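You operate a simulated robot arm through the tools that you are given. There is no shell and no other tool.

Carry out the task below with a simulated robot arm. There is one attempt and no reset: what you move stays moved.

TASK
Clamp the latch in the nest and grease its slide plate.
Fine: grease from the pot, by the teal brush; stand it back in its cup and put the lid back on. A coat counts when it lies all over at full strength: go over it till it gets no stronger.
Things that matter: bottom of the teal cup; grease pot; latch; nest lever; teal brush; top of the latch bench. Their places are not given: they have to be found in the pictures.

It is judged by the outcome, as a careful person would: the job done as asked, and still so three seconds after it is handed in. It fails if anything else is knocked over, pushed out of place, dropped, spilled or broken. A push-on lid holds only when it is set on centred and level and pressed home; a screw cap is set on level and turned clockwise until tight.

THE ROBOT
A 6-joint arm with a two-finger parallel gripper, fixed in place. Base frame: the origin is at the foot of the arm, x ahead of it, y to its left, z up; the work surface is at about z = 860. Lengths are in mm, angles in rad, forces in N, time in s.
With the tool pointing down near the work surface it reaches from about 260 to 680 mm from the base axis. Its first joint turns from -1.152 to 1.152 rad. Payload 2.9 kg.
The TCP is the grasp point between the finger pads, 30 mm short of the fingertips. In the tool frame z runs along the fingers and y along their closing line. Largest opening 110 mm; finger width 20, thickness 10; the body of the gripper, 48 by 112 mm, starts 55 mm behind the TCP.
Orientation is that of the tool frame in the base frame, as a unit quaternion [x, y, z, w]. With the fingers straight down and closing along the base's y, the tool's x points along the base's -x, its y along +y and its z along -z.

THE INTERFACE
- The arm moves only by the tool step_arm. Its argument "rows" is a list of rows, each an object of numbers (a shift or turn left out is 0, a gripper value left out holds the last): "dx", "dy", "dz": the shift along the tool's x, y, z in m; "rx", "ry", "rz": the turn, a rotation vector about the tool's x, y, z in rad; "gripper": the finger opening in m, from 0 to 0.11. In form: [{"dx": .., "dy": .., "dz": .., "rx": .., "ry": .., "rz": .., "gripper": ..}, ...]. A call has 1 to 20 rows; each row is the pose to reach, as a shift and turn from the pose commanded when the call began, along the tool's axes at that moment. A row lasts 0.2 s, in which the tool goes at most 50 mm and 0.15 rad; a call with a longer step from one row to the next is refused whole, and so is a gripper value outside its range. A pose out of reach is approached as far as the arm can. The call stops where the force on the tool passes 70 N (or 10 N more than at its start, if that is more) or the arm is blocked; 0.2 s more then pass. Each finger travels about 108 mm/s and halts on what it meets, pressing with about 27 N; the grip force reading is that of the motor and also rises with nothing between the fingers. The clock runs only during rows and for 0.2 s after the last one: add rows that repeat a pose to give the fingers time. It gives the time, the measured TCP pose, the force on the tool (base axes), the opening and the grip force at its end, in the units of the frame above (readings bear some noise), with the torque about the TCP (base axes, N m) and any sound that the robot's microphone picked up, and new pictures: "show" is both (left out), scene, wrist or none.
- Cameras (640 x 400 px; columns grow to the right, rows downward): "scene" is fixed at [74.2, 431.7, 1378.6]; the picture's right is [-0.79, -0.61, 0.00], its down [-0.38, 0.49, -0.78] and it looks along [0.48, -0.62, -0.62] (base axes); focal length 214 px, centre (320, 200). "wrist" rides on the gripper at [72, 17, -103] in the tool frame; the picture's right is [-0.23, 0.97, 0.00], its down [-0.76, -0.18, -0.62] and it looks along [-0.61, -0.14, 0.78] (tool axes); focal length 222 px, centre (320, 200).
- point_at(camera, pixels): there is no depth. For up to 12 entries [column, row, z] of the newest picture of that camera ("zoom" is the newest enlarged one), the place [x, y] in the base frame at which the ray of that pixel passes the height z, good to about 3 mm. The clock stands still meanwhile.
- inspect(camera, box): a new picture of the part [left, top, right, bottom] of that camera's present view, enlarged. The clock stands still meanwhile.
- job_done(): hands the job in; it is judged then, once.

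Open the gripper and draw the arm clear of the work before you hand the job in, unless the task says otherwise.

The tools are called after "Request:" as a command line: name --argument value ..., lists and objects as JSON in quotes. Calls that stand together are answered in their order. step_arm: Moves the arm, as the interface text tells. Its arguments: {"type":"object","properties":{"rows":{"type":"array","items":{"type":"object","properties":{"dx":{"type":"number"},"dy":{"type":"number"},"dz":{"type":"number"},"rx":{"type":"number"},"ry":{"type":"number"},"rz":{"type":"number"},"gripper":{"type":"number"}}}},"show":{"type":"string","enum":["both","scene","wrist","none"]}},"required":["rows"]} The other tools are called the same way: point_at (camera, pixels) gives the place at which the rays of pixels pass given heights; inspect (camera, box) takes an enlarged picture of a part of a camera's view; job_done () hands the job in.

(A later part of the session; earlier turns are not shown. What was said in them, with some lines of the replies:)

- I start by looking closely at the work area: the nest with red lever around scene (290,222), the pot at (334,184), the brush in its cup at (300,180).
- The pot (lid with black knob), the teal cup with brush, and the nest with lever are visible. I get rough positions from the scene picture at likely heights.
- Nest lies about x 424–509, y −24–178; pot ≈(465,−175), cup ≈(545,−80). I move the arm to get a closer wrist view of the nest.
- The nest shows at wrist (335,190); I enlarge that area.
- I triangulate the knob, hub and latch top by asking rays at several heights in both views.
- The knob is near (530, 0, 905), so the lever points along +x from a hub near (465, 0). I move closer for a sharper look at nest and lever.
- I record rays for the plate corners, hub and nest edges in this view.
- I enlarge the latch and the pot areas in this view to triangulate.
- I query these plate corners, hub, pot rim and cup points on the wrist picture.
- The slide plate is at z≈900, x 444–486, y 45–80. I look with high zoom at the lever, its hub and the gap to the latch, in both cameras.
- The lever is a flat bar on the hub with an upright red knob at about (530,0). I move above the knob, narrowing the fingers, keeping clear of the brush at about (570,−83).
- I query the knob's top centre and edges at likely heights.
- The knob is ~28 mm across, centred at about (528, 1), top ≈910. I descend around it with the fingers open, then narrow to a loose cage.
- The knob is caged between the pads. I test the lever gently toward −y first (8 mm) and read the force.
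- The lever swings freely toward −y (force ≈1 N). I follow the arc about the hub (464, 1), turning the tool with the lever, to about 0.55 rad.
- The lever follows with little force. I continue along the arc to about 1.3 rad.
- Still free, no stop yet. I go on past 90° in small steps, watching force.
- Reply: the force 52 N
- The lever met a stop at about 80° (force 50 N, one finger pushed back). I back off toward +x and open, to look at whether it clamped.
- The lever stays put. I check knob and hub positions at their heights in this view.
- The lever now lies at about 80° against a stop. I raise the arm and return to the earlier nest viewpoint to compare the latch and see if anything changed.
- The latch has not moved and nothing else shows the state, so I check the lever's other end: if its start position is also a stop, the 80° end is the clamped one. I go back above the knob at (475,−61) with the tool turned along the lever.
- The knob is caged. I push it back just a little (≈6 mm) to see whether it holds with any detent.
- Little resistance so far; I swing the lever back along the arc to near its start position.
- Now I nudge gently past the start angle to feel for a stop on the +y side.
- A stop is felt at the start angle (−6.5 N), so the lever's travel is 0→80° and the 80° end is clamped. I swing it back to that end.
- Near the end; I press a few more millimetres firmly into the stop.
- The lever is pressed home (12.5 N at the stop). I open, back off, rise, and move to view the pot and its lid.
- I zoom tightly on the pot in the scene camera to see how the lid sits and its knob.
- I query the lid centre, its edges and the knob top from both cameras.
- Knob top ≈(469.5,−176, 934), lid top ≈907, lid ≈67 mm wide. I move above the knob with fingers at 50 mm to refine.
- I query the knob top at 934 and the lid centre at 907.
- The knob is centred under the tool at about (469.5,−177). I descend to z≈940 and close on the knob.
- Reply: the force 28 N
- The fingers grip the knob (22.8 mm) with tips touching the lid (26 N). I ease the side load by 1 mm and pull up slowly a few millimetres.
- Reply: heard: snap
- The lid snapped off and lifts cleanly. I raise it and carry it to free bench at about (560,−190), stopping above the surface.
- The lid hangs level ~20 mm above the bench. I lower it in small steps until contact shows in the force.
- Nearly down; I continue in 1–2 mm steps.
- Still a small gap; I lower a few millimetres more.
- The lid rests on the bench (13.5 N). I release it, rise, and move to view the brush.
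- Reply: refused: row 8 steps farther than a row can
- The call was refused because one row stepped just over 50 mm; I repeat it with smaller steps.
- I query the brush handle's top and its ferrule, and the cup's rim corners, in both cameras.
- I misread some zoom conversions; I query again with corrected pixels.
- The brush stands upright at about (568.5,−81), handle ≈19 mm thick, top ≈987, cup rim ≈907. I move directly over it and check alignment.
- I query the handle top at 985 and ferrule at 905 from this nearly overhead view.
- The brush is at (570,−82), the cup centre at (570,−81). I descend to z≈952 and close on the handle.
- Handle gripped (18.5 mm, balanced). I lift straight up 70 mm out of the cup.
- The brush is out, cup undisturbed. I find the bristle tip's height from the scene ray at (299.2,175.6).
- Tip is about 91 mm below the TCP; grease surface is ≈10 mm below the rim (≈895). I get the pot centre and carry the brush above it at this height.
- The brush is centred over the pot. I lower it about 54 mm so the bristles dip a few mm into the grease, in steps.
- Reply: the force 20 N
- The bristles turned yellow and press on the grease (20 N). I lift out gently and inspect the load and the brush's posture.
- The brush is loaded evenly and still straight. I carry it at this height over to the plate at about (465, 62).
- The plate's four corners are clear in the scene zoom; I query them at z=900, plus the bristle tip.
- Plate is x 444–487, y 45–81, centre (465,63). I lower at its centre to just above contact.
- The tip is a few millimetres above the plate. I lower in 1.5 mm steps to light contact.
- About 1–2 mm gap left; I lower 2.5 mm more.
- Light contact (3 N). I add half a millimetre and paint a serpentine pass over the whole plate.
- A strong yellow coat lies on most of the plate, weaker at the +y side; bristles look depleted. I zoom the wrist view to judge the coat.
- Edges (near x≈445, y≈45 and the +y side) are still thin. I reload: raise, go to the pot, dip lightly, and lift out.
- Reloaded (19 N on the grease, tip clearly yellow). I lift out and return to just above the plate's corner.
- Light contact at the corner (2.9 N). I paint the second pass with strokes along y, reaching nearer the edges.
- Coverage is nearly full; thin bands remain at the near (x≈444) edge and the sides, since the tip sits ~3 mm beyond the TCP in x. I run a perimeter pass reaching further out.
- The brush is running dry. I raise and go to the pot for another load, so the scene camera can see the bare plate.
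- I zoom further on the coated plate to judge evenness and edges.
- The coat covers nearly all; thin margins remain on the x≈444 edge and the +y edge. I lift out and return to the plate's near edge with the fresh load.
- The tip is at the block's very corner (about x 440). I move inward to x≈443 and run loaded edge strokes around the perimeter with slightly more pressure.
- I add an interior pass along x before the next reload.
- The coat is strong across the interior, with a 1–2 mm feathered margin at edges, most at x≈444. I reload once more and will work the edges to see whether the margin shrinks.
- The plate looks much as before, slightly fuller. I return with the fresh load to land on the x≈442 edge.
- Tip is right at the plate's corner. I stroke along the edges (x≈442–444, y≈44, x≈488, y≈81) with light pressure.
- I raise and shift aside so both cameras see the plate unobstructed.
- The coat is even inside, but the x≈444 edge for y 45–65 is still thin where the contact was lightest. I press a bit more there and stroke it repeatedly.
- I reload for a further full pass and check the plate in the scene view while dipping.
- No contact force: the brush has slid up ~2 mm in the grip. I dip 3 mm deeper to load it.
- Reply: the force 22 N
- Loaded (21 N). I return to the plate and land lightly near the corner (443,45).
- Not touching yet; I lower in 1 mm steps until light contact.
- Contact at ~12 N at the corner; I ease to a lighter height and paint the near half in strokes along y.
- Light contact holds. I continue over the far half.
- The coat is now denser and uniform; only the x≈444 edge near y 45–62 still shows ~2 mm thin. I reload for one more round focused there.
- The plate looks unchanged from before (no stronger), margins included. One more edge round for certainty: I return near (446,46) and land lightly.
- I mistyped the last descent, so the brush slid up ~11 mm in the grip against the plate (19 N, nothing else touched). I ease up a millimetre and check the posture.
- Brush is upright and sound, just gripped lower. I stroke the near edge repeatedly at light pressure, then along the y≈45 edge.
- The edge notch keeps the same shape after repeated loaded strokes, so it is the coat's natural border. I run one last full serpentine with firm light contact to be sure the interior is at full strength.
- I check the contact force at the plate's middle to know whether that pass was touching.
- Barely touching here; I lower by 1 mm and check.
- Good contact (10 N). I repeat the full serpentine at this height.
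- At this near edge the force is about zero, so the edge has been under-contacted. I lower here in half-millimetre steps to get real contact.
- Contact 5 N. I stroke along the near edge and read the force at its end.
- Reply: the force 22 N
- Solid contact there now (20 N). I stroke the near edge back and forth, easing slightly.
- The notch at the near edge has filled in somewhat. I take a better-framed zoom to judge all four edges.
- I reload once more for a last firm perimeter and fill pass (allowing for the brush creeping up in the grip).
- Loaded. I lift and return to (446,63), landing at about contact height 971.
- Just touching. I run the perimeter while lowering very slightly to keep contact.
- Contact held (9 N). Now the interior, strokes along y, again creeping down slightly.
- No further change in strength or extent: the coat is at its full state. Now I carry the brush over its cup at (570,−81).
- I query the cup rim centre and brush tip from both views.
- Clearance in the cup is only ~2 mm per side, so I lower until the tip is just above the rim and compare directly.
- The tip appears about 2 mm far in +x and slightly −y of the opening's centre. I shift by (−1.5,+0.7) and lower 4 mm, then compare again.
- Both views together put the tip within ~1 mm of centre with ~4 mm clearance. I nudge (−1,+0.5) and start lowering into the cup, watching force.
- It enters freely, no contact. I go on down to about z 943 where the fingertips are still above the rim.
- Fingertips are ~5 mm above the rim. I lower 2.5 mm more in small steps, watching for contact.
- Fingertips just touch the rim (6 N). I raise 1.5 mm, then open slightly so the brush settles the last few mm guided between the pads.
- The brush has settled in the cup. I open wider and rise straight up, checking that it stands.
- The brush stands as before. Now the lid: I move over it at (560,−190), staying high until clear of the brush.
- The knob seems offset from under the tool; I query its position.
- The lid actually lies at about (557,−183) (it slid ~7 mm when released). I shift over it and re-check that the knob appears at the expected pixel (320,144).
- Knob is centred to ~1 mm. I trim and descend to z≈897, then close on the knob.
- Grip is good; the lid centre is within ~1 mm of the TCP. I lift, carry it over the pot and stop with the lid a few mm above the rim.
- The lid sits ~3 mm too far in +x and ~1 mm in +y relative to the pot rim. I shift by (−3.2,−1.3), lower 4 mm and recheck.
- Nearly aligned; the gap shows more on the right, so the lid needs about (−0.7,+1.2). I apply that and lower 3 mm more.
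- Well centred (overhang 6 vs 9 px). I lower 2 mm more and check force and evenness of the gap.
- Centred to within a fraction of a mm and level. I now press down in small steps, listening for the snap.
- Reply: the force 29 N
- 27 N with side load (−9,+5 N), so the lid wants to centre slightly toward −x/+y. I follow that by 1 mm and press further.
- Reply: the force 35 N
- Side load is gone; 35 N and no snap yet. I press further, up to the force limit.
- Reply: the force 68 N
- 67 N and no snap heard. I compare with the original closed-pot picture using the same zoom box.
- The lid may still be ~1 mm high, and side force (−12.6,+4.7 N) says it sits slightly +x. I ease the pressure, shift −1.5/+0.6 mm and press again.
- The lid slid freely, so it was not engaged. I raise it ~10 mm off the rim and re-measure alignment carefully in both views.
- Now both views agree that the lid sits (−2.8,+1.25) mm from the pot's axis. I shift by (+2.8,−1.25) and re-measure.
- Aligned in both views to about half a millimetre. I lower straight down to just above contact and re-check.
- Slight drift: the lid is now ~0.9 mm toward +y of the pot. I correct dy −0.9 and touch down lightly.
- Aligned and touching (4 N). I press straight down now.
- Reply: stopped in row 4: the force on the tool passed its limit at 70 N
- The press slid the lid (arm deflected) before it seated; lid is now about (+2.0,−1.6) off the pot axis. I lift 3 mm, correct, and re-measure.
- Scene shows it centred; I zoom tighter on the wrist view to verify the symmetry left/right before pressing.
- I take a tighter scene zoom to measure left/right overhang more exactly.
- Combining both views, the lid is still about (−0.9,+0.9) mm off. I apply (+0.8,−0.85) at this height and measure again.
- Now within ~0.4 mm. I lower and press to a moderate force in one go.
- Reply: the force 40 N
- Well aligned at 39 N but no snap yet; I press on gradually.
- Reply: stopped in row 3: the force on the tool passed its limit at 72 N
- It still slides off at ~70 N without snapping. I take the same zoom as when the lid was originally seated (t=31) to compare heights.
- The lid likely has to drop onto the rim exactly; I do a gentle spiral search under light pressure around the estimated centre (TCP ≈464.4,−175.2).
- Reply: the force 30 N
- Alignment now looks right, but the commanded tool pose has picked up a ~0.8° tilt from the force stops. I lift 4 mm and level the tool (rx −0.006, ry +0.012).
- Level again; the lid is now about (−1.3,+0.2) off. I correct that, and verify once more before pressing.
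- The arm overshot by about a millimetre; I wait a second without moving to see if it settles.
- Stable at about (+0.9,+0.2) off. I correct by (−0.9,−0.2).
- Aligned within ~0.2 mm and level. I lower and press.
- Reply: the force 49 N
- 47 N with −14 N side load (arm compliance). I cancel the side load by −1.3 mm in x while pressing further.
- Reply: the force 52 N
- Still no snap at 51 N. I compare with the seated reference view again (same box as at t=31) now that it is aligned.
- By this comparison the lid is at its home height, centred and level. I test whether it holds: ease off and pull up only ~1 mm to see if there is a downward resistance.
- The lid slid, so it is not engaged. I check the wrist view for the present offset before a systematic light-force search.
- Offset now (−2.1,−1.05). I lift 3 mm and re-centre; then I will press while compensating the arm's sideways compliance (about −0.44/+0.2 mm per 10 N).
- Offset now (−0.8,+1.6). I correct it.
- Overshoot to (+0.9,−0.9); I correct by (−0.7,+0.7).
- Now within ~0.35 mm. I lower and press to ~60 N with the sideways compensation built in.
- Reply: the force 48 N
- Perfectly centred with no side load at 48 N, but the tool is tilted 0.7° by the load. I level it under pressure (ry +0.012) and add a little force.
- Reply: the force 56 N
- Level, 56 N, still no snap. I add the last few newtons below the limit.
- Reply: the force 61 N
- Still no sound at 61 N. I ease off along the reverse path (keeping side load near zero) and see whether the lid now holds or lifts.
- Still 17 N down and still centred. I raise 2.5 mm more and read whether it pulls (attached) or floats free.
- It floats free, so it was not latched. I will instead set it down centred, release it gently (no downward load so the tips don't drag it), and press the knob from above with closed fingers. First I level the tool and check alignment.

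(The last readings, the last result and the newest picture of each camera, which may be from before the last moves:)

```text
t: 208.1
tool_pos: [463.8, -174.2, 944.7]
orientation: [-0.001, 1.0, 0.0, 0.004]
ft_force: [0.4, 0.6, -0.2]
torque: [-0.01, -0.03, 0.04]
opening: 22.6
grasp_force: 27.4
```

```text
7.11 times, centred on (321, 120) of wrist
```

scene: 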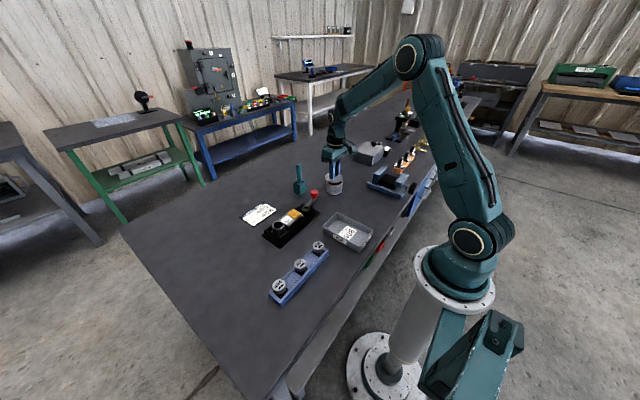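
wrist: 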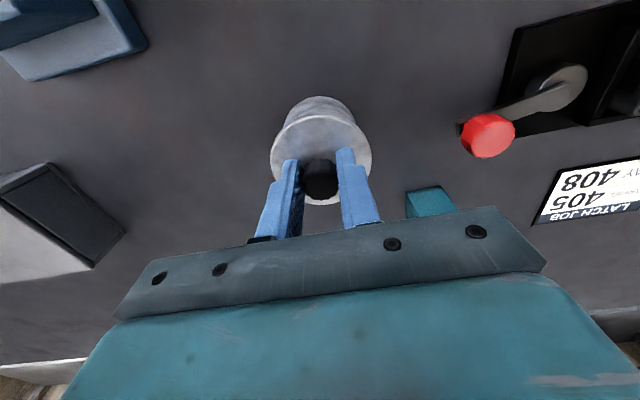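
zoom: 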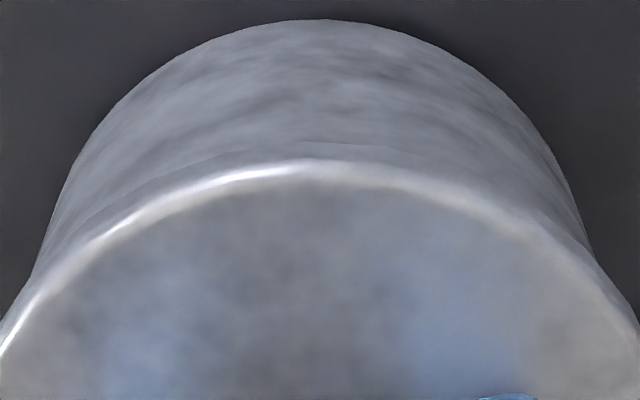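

Well centred (0.2,0.3). I level the last bit and lower to just a light touch.

Request:
step_arm --rows '[{"ry": 0.003, "rx": -0.001}, {"ry": 0.006, "rx": -0.002}, {"ry": 0.006, "rx": -0.002, "dz": 0.001}, {"ry": 0.006, "rx": -0.002, "dz": 0.002}, {"ry": 0.006, "rx": -0.002, "dz": 0.002}]' --show "none"

Request:
inspect --camera "scene" --box '[330, 176, 340, 186]'

Request:
inspect --camera "wrist" --box '[276, 95, 366, 145]'

```text
t: 209.3
tool_pos: [464.6, -175.0, 943.4]
orientation: [0.0, 1.0, 0.001, 0.0]
ft_force: [0.0, 0.4, -0.6]
torque: [-0.05, 0.01, -0.01]
opening: 22.8
grasp_force: 27.0
```

```text
16.00 times, centred on (335, 181) of scene
```

zoom: 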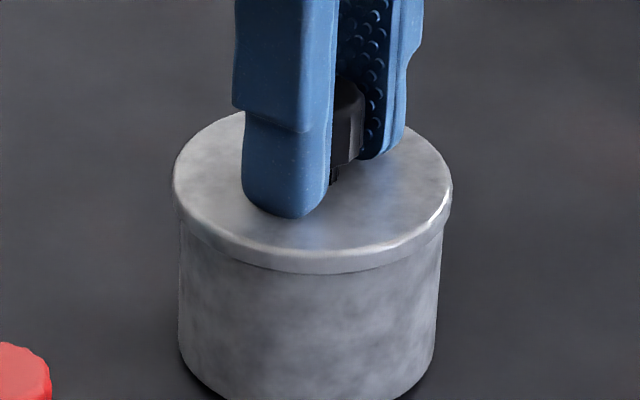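

```text
7.11 times, centred on (321, 120) of wrist
```

zoom: 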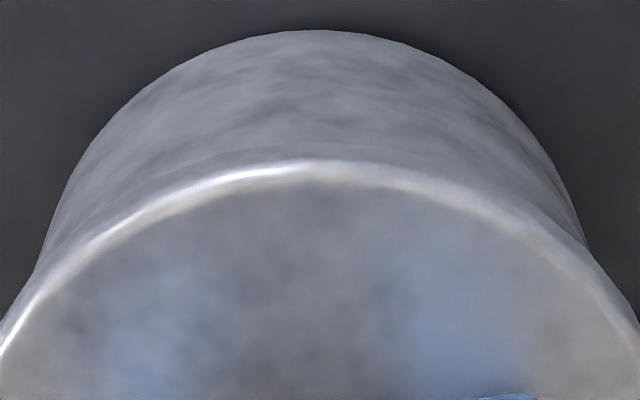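

Level and centred, hovering under 1 mm. I lower 0.8 mm and open the fingers in tiny steps.

Request:
step_arm --rows '[{"dz": 0.0004}, {"dz": 0.0008}, {"dz": 0.0008}]' --show "none"

```text
t: 210.1
tool_pos: [463.8, -175.1, 943.0]
orientation: [-0.001, 1.0, 0.001, 0.0]
ft_force: [-0.1, -0.2, -0.5]
torque: [-0.02, -0.01, 0.01]
opening: 22.6
grasp_force: 26.9
```

Request:
step_arm --rows '[{"dz": 0.0004}, {"dz": 0.0007}]' --show "none"

```text
t: 210.7
tool_pos: [463.5, -174.9, 942.3]
orientation: [-0.002, 1.0, 0.001, 0.0]
ft_force: [-0.6, -1.5, -1.2]
torque: [-0.01, 0.05, -0.03]
opening: 22.6
grasp_force: 27.0
```

Still no contact in the force; I go 0.6 mm lower.

Request:
step_arm --rows '[{"dz": 0.0003}, {"dz": 0.0006}]' --show "none"

Request:
inspect --camera "scene" --box '[330, 176, 340, 186]'

Request:
inspect --camera "wrist" --box '[276, 95, 366, 145]'

```text
t: 211.3
tool_pos: [462.6, -175.1, 942.0]
orientation: [-0.001, 1.0, 0.001, -0.001]
ft_force: [-0.8, 0.6, 2.7]
torque: [-0.03, 0.14, -0.03]
opening: 22.7
grasp_force: 26.8
```

```text
16.00 times, centred on (335, 181) of scene
```

zoom: 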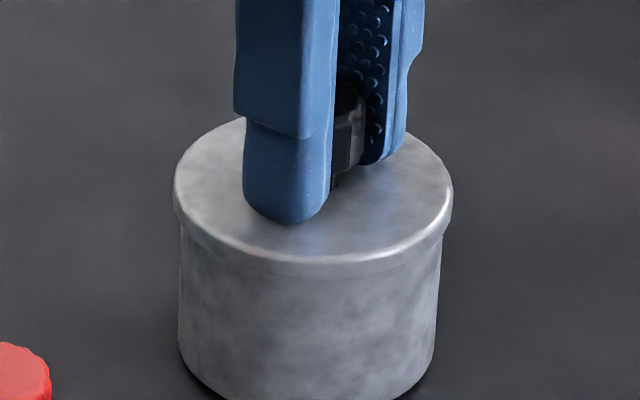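

```text
7.11 times, centred on (321, 120) of wrist
```

zoom: 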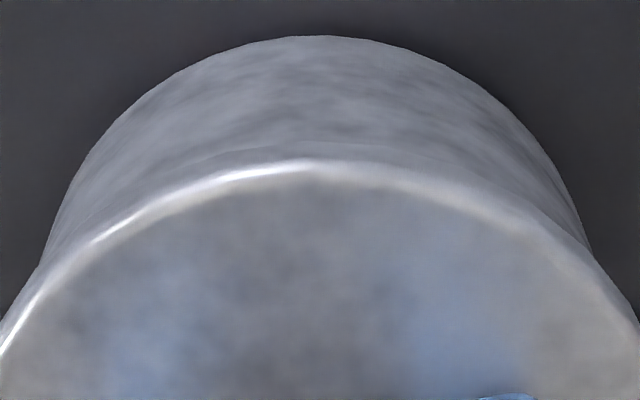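

Light contact (2.7 N), centred. I open slowly in steps and then rise.

Request:
step_arm --rows '[{"gripper": 0.0235}, {"gripper": 0.0235}, {"gripper": 0.025}, {"gripper": 0.027}, {"gripper": 0.031}, {"gripper": 0.036}, {"gripper": 0.042}, {"gripper": 0.042}]' --show "none"

Request:
inspect --camera "scene" --box '[330, 176, 340, 186]'

Request:
inspect --camera "wrist" --box '[261, 85, 381, 180]'

```text
t: 213.1
tool_pos: [464.8, -175.1, 943.2]
orientation: [-0.001, 1.0, 0.0, 0.001]
ft_force: [-0.3, 3.0, 5.3]
torque: [-0.02, -0.01, 0.04]
opening: 41.1
grasp_force: 0.1
```

```text
16.00 times, centred on (335, 181) of scene
```

zoom: 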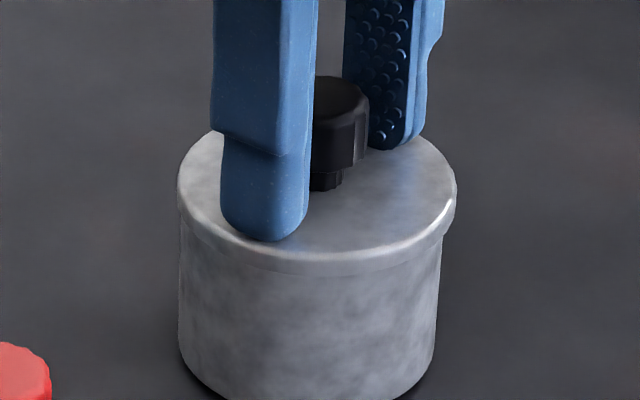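

```text
4.21 times, centred on (321, 132) of wrist
```

zoom: 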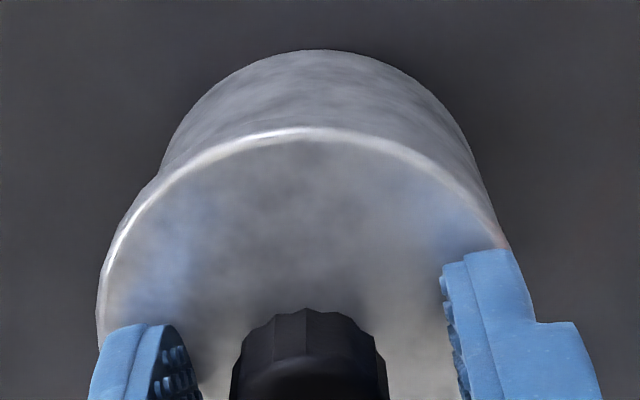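

The fingertips dragged the lid ~2 mm since they were touching its top. I raise 4.5 mm and re-grip the knob higher so the tips stay clear of the lid.

Request:
step_arm --rows '[{"dz": -0.0025}, {"dz": -0.005}, {"dz": -0.005, "gripper": 0.03}, {"dz": -0.005, "gripper": 0.015}, {"dz": -0.005, "gripper": 0.015}, {"dz": -0.005, "gripper": 0.015}]' --show "none"

Request:
inspect --camera "scene" --box '[330, 176, 340, 186]'

Request:
inspect --camera "wrist" --box '[276, 95, 366, 145]'

Request:
inspect --camera "wrist" --box '[261, 105, 381, 180]'

```text
t: 214.5
tool_pos: [464.3, -176.0, 946.8]
orientation: [-0.001, 1.0, 0.001, -0.001]
ft_force: [-1.2, 0.3, 0.9]
torque: [-0.02, -0.03, -0.03]
opening: 22.4
grasp_force: 26.8
```

```text
16.00 times, centred on (335, 181) of scene
```

zoom: 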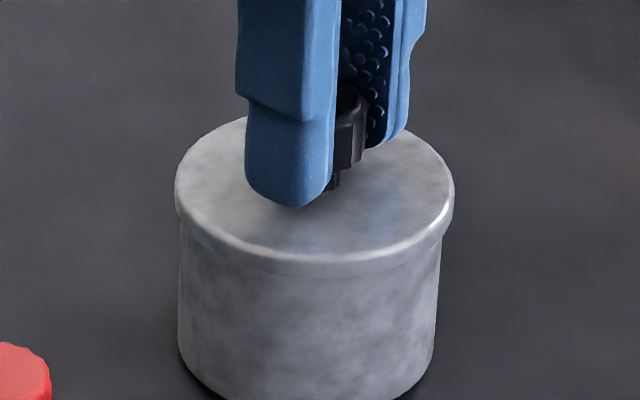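

```text
7.11 times, centred on (321, 120) of wrist
```

zoom: 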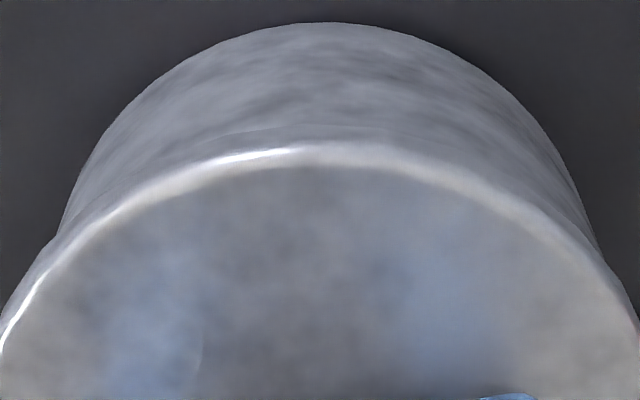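

```text
5.33 times, centred on (321, 142) of wrist
```

zoom: 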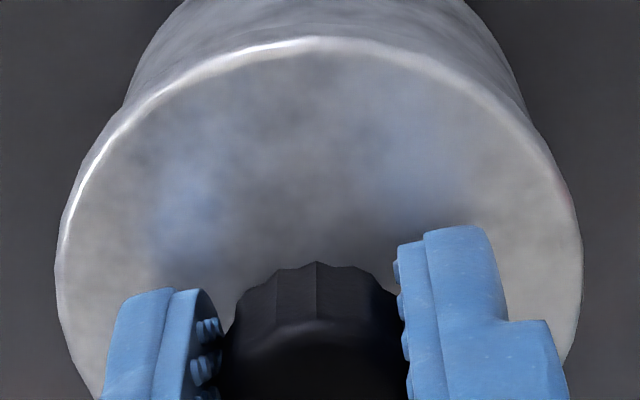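

Gripped higher with tips clear. The lid is (0.2,−1.0) off; I slide it +1 mm in y.

Request:
step_arm --rows '[{"dx": 0.0001, "dy": 0.0005}, {"dx": 0.0002, "dy": 0.001}, {"dx": 0.0002, "dy": 0.001}]' --show "none"

Request:
inspect --camera "scene" --box '[330, 176, 340, 186]'

Request:
inspect --camera "wrist" --box '[276, 95, 366, 145]'

```text
t: 215.3
tool_pos: [462.6, -174.7, 946.4]
orientation: [-0.002, 1.0, 0.0, 0.0]
ft_force: [0.6, -0.6, -0.3]
torque: [0.0, 0.04, -0.01]
opening: 22.6
grasp_force: 26.9
```

```text
16.00 times, centred on (335, 181) of scene
```

zoom: 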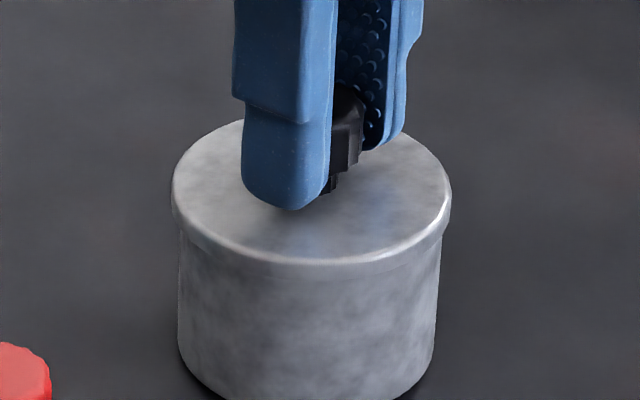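

```text
7.11 times, centred on (321, 120) of wrist
```

zoom: 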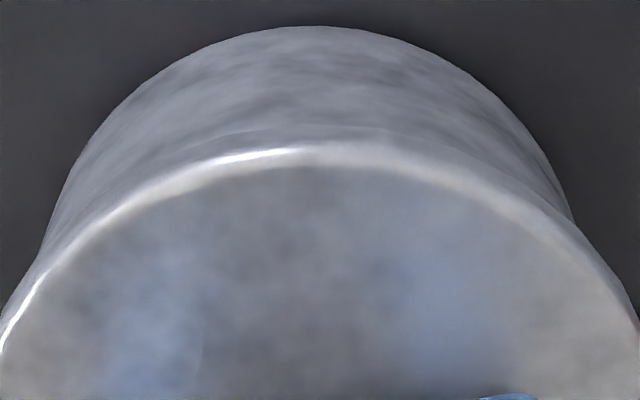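

Within ~0.6 mm. I release in small steps, tips clear of the lid, and check that it stays.

Request:
step_arm --rows '[{"dx": -0.0001, "dy": -0.0004}, {"dx": -0.0001, "dy": -0.0004, "gripper": 0.0235}, {"dx": -0.0001, "dy": -0.0004, "gripper": 0.025}, {"dx": -0.0001, "dy": -0.0004, "gripper": 0.028}, {"dx": -0.0001, "dy": -0.0004, "gripper": 0.034}, {"dx": -0.0001, "dy": -0.0004, "gripper": 0.04}, {"dx": -0.0001, "dy": -0.0004, "gripper": 0.04}]' --show "none"

Request:
inspect --camera "scene" --box '[330, 176, 340, 186]'

Request:
inspect --camera "wrist" --box '[276, 95, 366, 145]'

Request:
inspect --camera "wrist" --box '[261, 105, 381, 180]'

```text
t: 216.9
tool_pos: [465.6, -174.5, 946.9]
orientation: [-0.001, 1.0, 0.001, 0.0]
ft_force: [0.0, 0.2, -0.3]
torque: [0.04, -0.02, 0.0]
opening: 39.9
grasp_force: 0.0
heard: snap
```

```text
16.00 times, centred on (335, 181) of scene
```

zoom: 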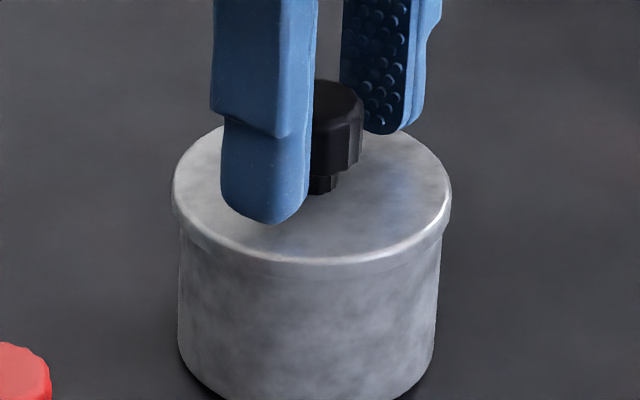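

```text
7.11 times, centred on (321, 120) of wrist
```

zoom: 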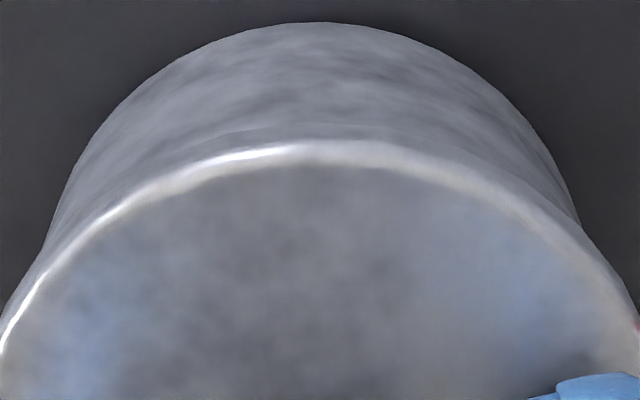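

```text
5.33 times, centred on (321, 142) of wrist
```

zoom: 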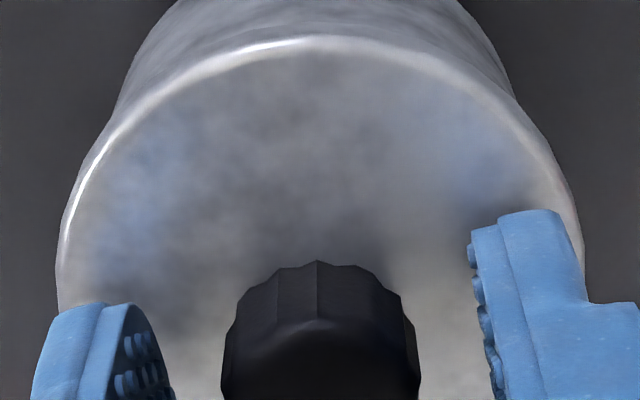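

"Snap" was heard as the lid settled on release: it seated itself. I rise, close the fingers, and will give the knob a gentle press from above to make sure it is home.

Request:
step_arm --rows '[{"dz": -0.02}, {"dz": -0.04}, {"dz": -0.045, "gripper": 0.0}, {"dx": -0.003, "dz": -0.045, "gripper": 0.0}, {"dx": -0.003, "dz": -0.045, "gripper": 0.0}]'

Request:
inspect --camera "scene" --box '[318, 168, 348, 194]'

Request:
inspect --camera "wrist" --box '[260, 100, 380, 200]'

```text
t: 218.1
tool_pos: [467.6, -173.7, 992.5]
orientation: [-0.001, 1.0, 0.001, 0.0]
ft_force: [-0.1, 0.0, 0.3]
torque: [0.01, -0.01, 0.02]
opening: 0.0
grasp_force: 27.2
```

scene: 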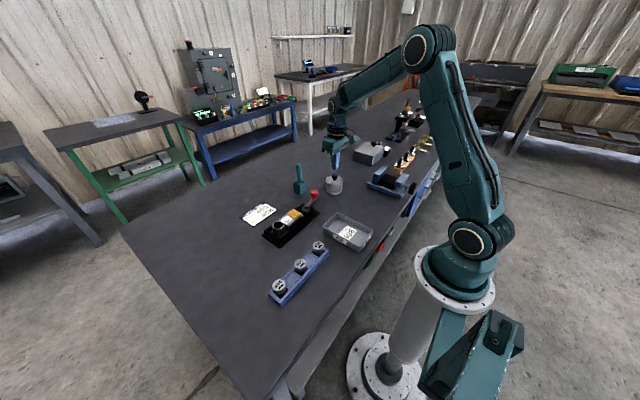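
wrist: 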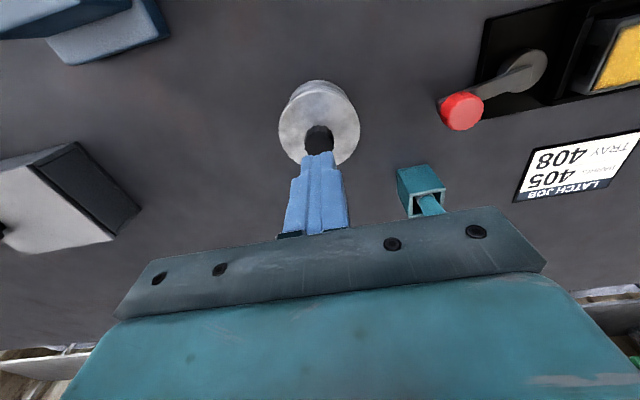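

```text
15.38 times, centred on (333, 181) of scene
```

zoom: 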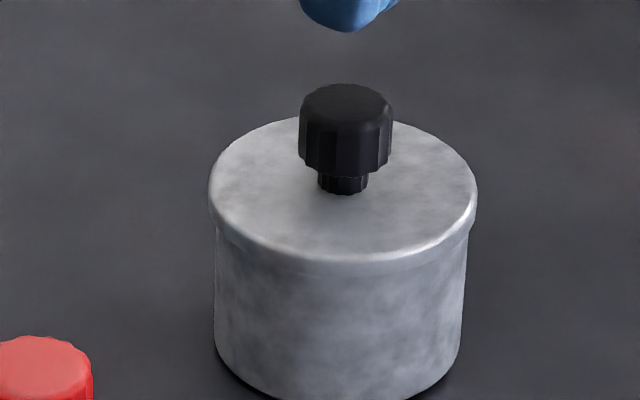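

```text
4.00 times, centred on (320, 150) of wrist
```

zoom: 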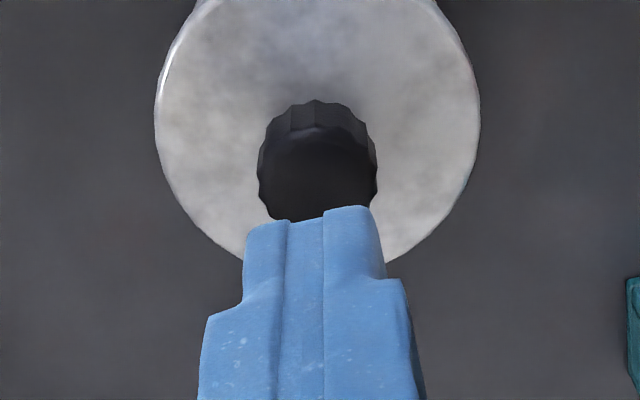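

The lid sits level exactly as at the start. I lower the closed fingers onto the knob's top and press lightly.

Request:
step_arm --rows '[{"dx": 0.001, "dz": 0.01}, {"dx": 0.001, "dz": 0.02}, {"dx": 0.001, "dz": 0.024}, {"dx": 0.001, "dz": 0.026}, {"dx": 0.001, "dz": 0.0275}]' --show "none"

Request:
inspect --camera "scene" --box '[318, 164, 348, 190]'

```text
t: 219.3
tool_pos: [466.6, -173.7, 967.1]
orientation: [-0.001, 1.0, 0.0, 0.001]
ft_force: [-6.2, 1.9, 17.1]
torque: [0.09, 0.23, -0.05]
opening: 0.1
grasp_force: 26.9
```

```text
15.38 times, centred on (333, 177) of scene
```

zoom: 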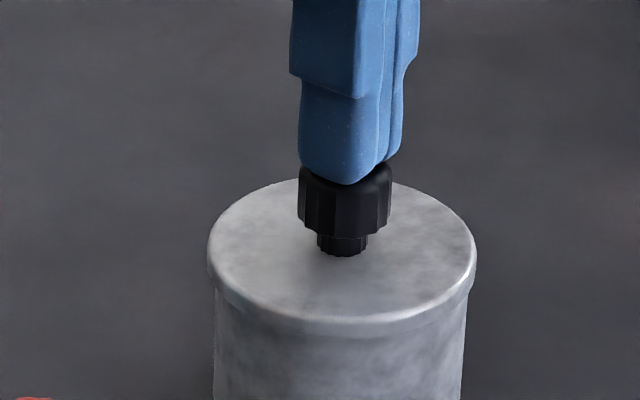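

Contact at 17 N on the knob. I press to about 30 N with small side compensation, then back off.

Request:
step_arm --rows '[{"dx": 0.0005, "dy": 0.0001, "dz": 0.0008}, {"dx": 0.001, "dy": 0.0003, "dz": 0.0016}, {"dx": 0.001, "dy": 0.0003, "dz": 0.0016}]' --show "none"

Request:
inspect --camera "scene" --box '[318, 168, 348, 194]'

```text
t: 220.1
tool_pos: [466.5, -174.0, 965.1]
orientation: [-0.001, 1.0, -0.001, 0.003]
ft_force: [-1.7, 7.6, 37.5]
torque: [0.2, 0.18, -0.03]
opening: 0.1
grasp_force: 26.3
```

```text
15.38 times, centred on (333, 181) of scene
```

zoom: 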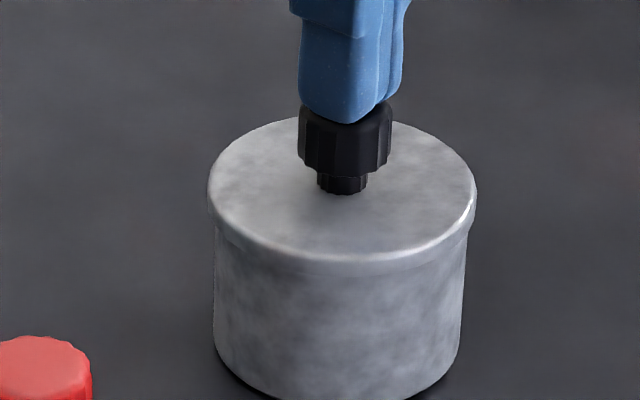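

Pressed at 37 N without movement. I rise straight off and check the lid again.

Request:
step_arm --rows '[{"dx": -0.0004, "dy": -0.0001, "dz": -0.0015}, {"dx": -0.0008, "dy": -0.0003, "dz": -0.003}, {"dx": -0.0008, "dy": -0.0003, "dz": -0.01}, {"dx": -0.0008, "dy": -0.0003, "dz": -0.03}, {"dx": -0.0008, "dy": -0.0003, "dz": -0.045}]' --show "wrist"

Request:
inspect --camera "scene" --box '[318, 168, 348, 194]'

Request:
inspect --camera "wrist" --box '[260, 70, 380, 170]'

```text
t: 221.3
tool_pos: [466.2, -176.4, 1008.8]
orientation: [0.001, 1.0, 0.001, -0.001]
ft_force: [0.1, -0.2, -0.2]
torque: [0.01, -0.04, -0.03]
opening: 0.0
grasp_force: 27.2
```

wrist: 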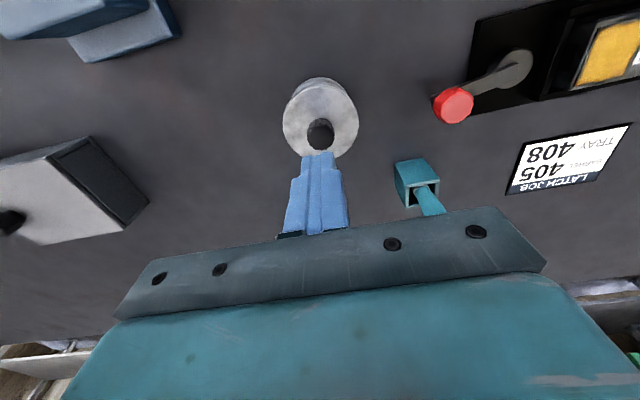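

```text
15.38 times, centred on (333, 181) of scene
```

zoom: 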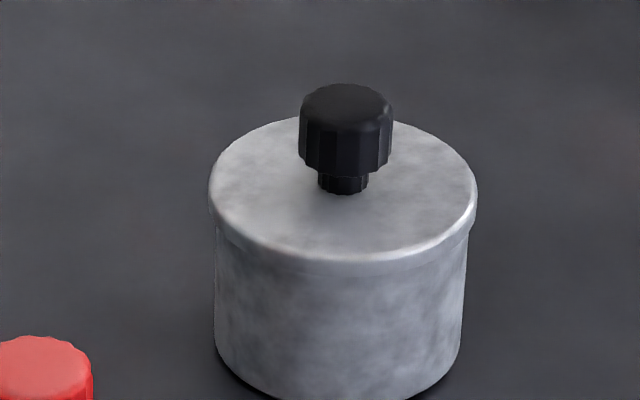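

```text
4.00 times, centred on (320, 120) of wrist
```

zoom: 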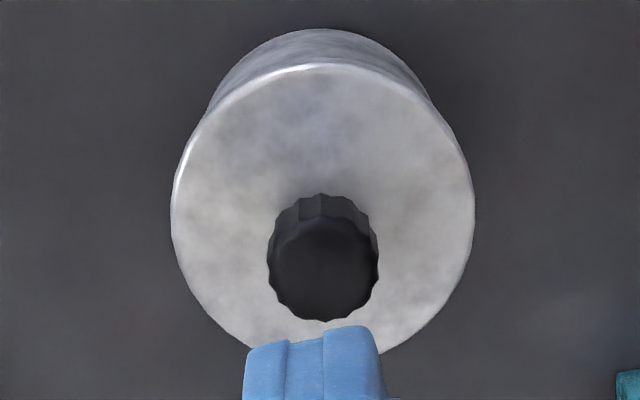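

The lid is seated, level and centred. I open the gripper and retreat up and back clear of the work.

Request:
step_arm --rows '[{"dz": -0.04}, {"dz": -0.08, "gripper": 0.06}, {"dx": 0.015, "dz": -0.12, "gripper": 0.11}, {"dx": 0.035, "dy": 0.005, "dz": -0.16}, {"dx": 0.06, "dy": 0.01, "dz": -0.195}, {"dx": 0.085, "dy": 0.015, "dz": -0.225}, {"dx": 0.11, "dy": 0.02, "dz": -0.25}, {"dx": 0.12, "dy": 0.022, "dz": -0.258}, {"dx": 0.12, "dy": 0.022, "dz": -0.258}]'

Request:
inspect --camera "scene" --box '[240, 150, 370, 250]'

Request:
inspect --camera "scene" --box '[268, 190, 322, 235]'

Request:
inspect --camera "wrist" --box '[280, 60, 520, 210]'

```text
t: 223.3
tool_pos: [345.1, -153.7, 1265.4]
orientation: [-0.001, 1.0, 0.002, 0.001]
ft_force: [-0.7, 0.6, 0.5]
torque: [-0.01, -0.03, -0.01]
opening: 110.2
grasp_force: 0.0
```

scene: 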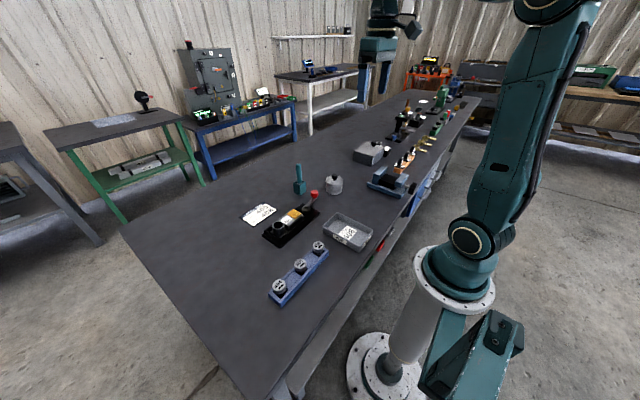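
wrist: 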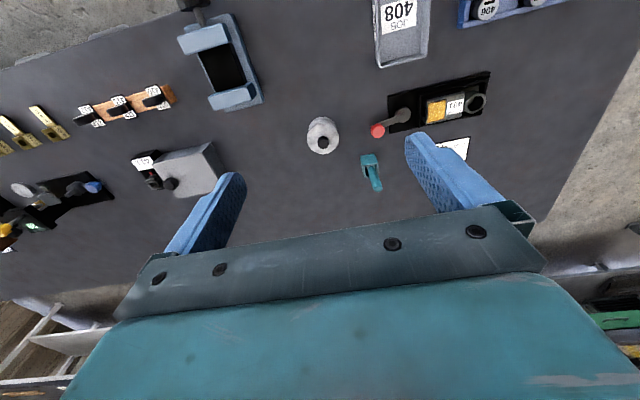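

```text
4.00 times, centred on (305, 200) of scene
```

zoom: 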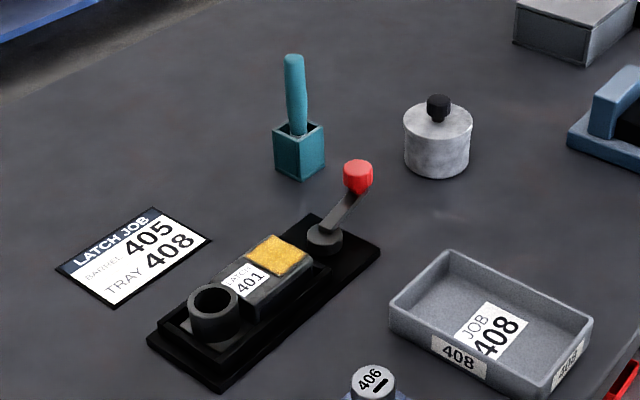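

```text
8.89 times, centred on (295, 212) of scene
```

zoom: 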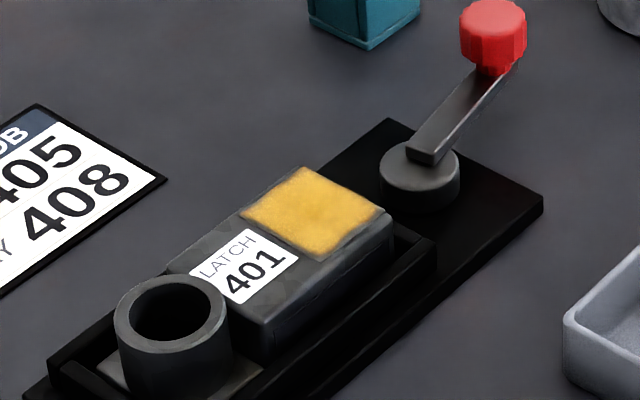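

```text
2.67 times, centred on (400, 135) of wrist
```

zoom: 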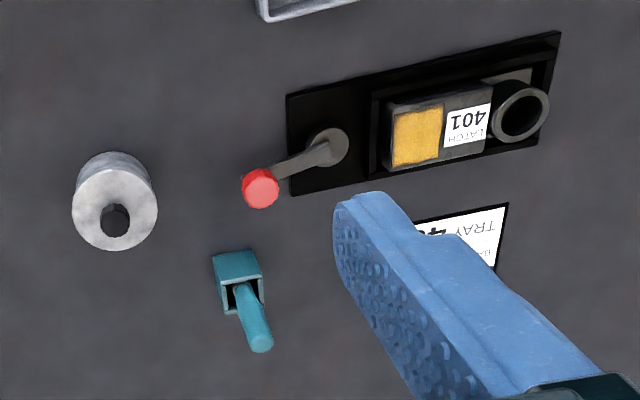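

Everything is in place. Before handing in I look once more closely at the coat's edges, unobstructed.

Request:
inspect --camera "scene" --box '[288, 206, 302, 220]'

Request:
inspect --camera "wrist" --box '[425, 85, 475, 130]'

```text
16.00 times, centred on (295, 213) of scene
```

zoom: 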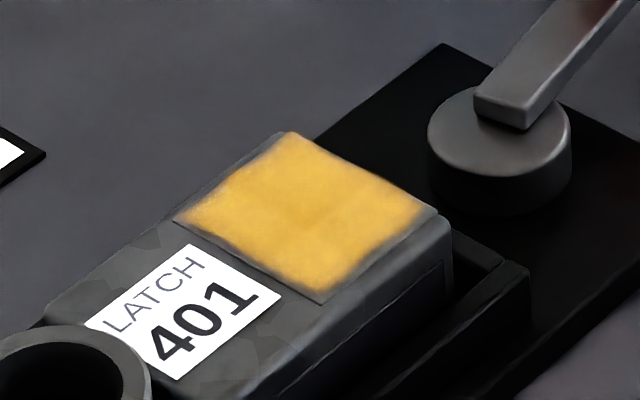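

```text
8.89 times, centred on (450, 108) of wrist
```

zoom: 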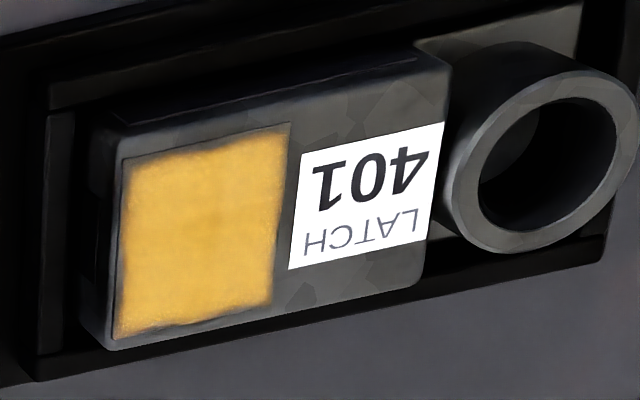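

The coat is uniform with an even ~1.5 mm border on all four sides (the plate's own edge). The lever is clamped, the brush stands in its cup, the lid is snapped on, and the arm is clear with the gripper open. I hand the job in.

Request:
job_done

```text
The job is handed in.
```

I've handed the job in: the latch is clamped, its slide plate is greased, the teal brush is back in its cup and the lid is back on the pot.

- **Clamp:** The lever is at its 80° end stop. It turns only between there and where it started, so I took that end as clamped; I did not test the latch's hold directly.
- **Coat:** I went over the plate several times with fresh loads until the last pass made no visible difference. A thin border of about 1.5 mm shows on all four sides. I took it as the plate's own edge, because it stayed the same after repeated strokes along it.
- **Lid:** It did not catch while I pressed it in the gripper. When I set it down centred and let go, a snap was heard, and it stayed put under a 37 N press on the knob. I did not pull on it to check.
- **Brush:** A mistyped descent pushed the brush about 11 mm up in the grip against the plate, at 19 N. Nothing looked damaged. Because of that it dropped the last few millimetres into its cup when I released it.
- **Pot:** It shifted about 2–3 mm while I took the lid off. I saw nothing else moved out of place.

The arm is clear of the work with the gripper open.
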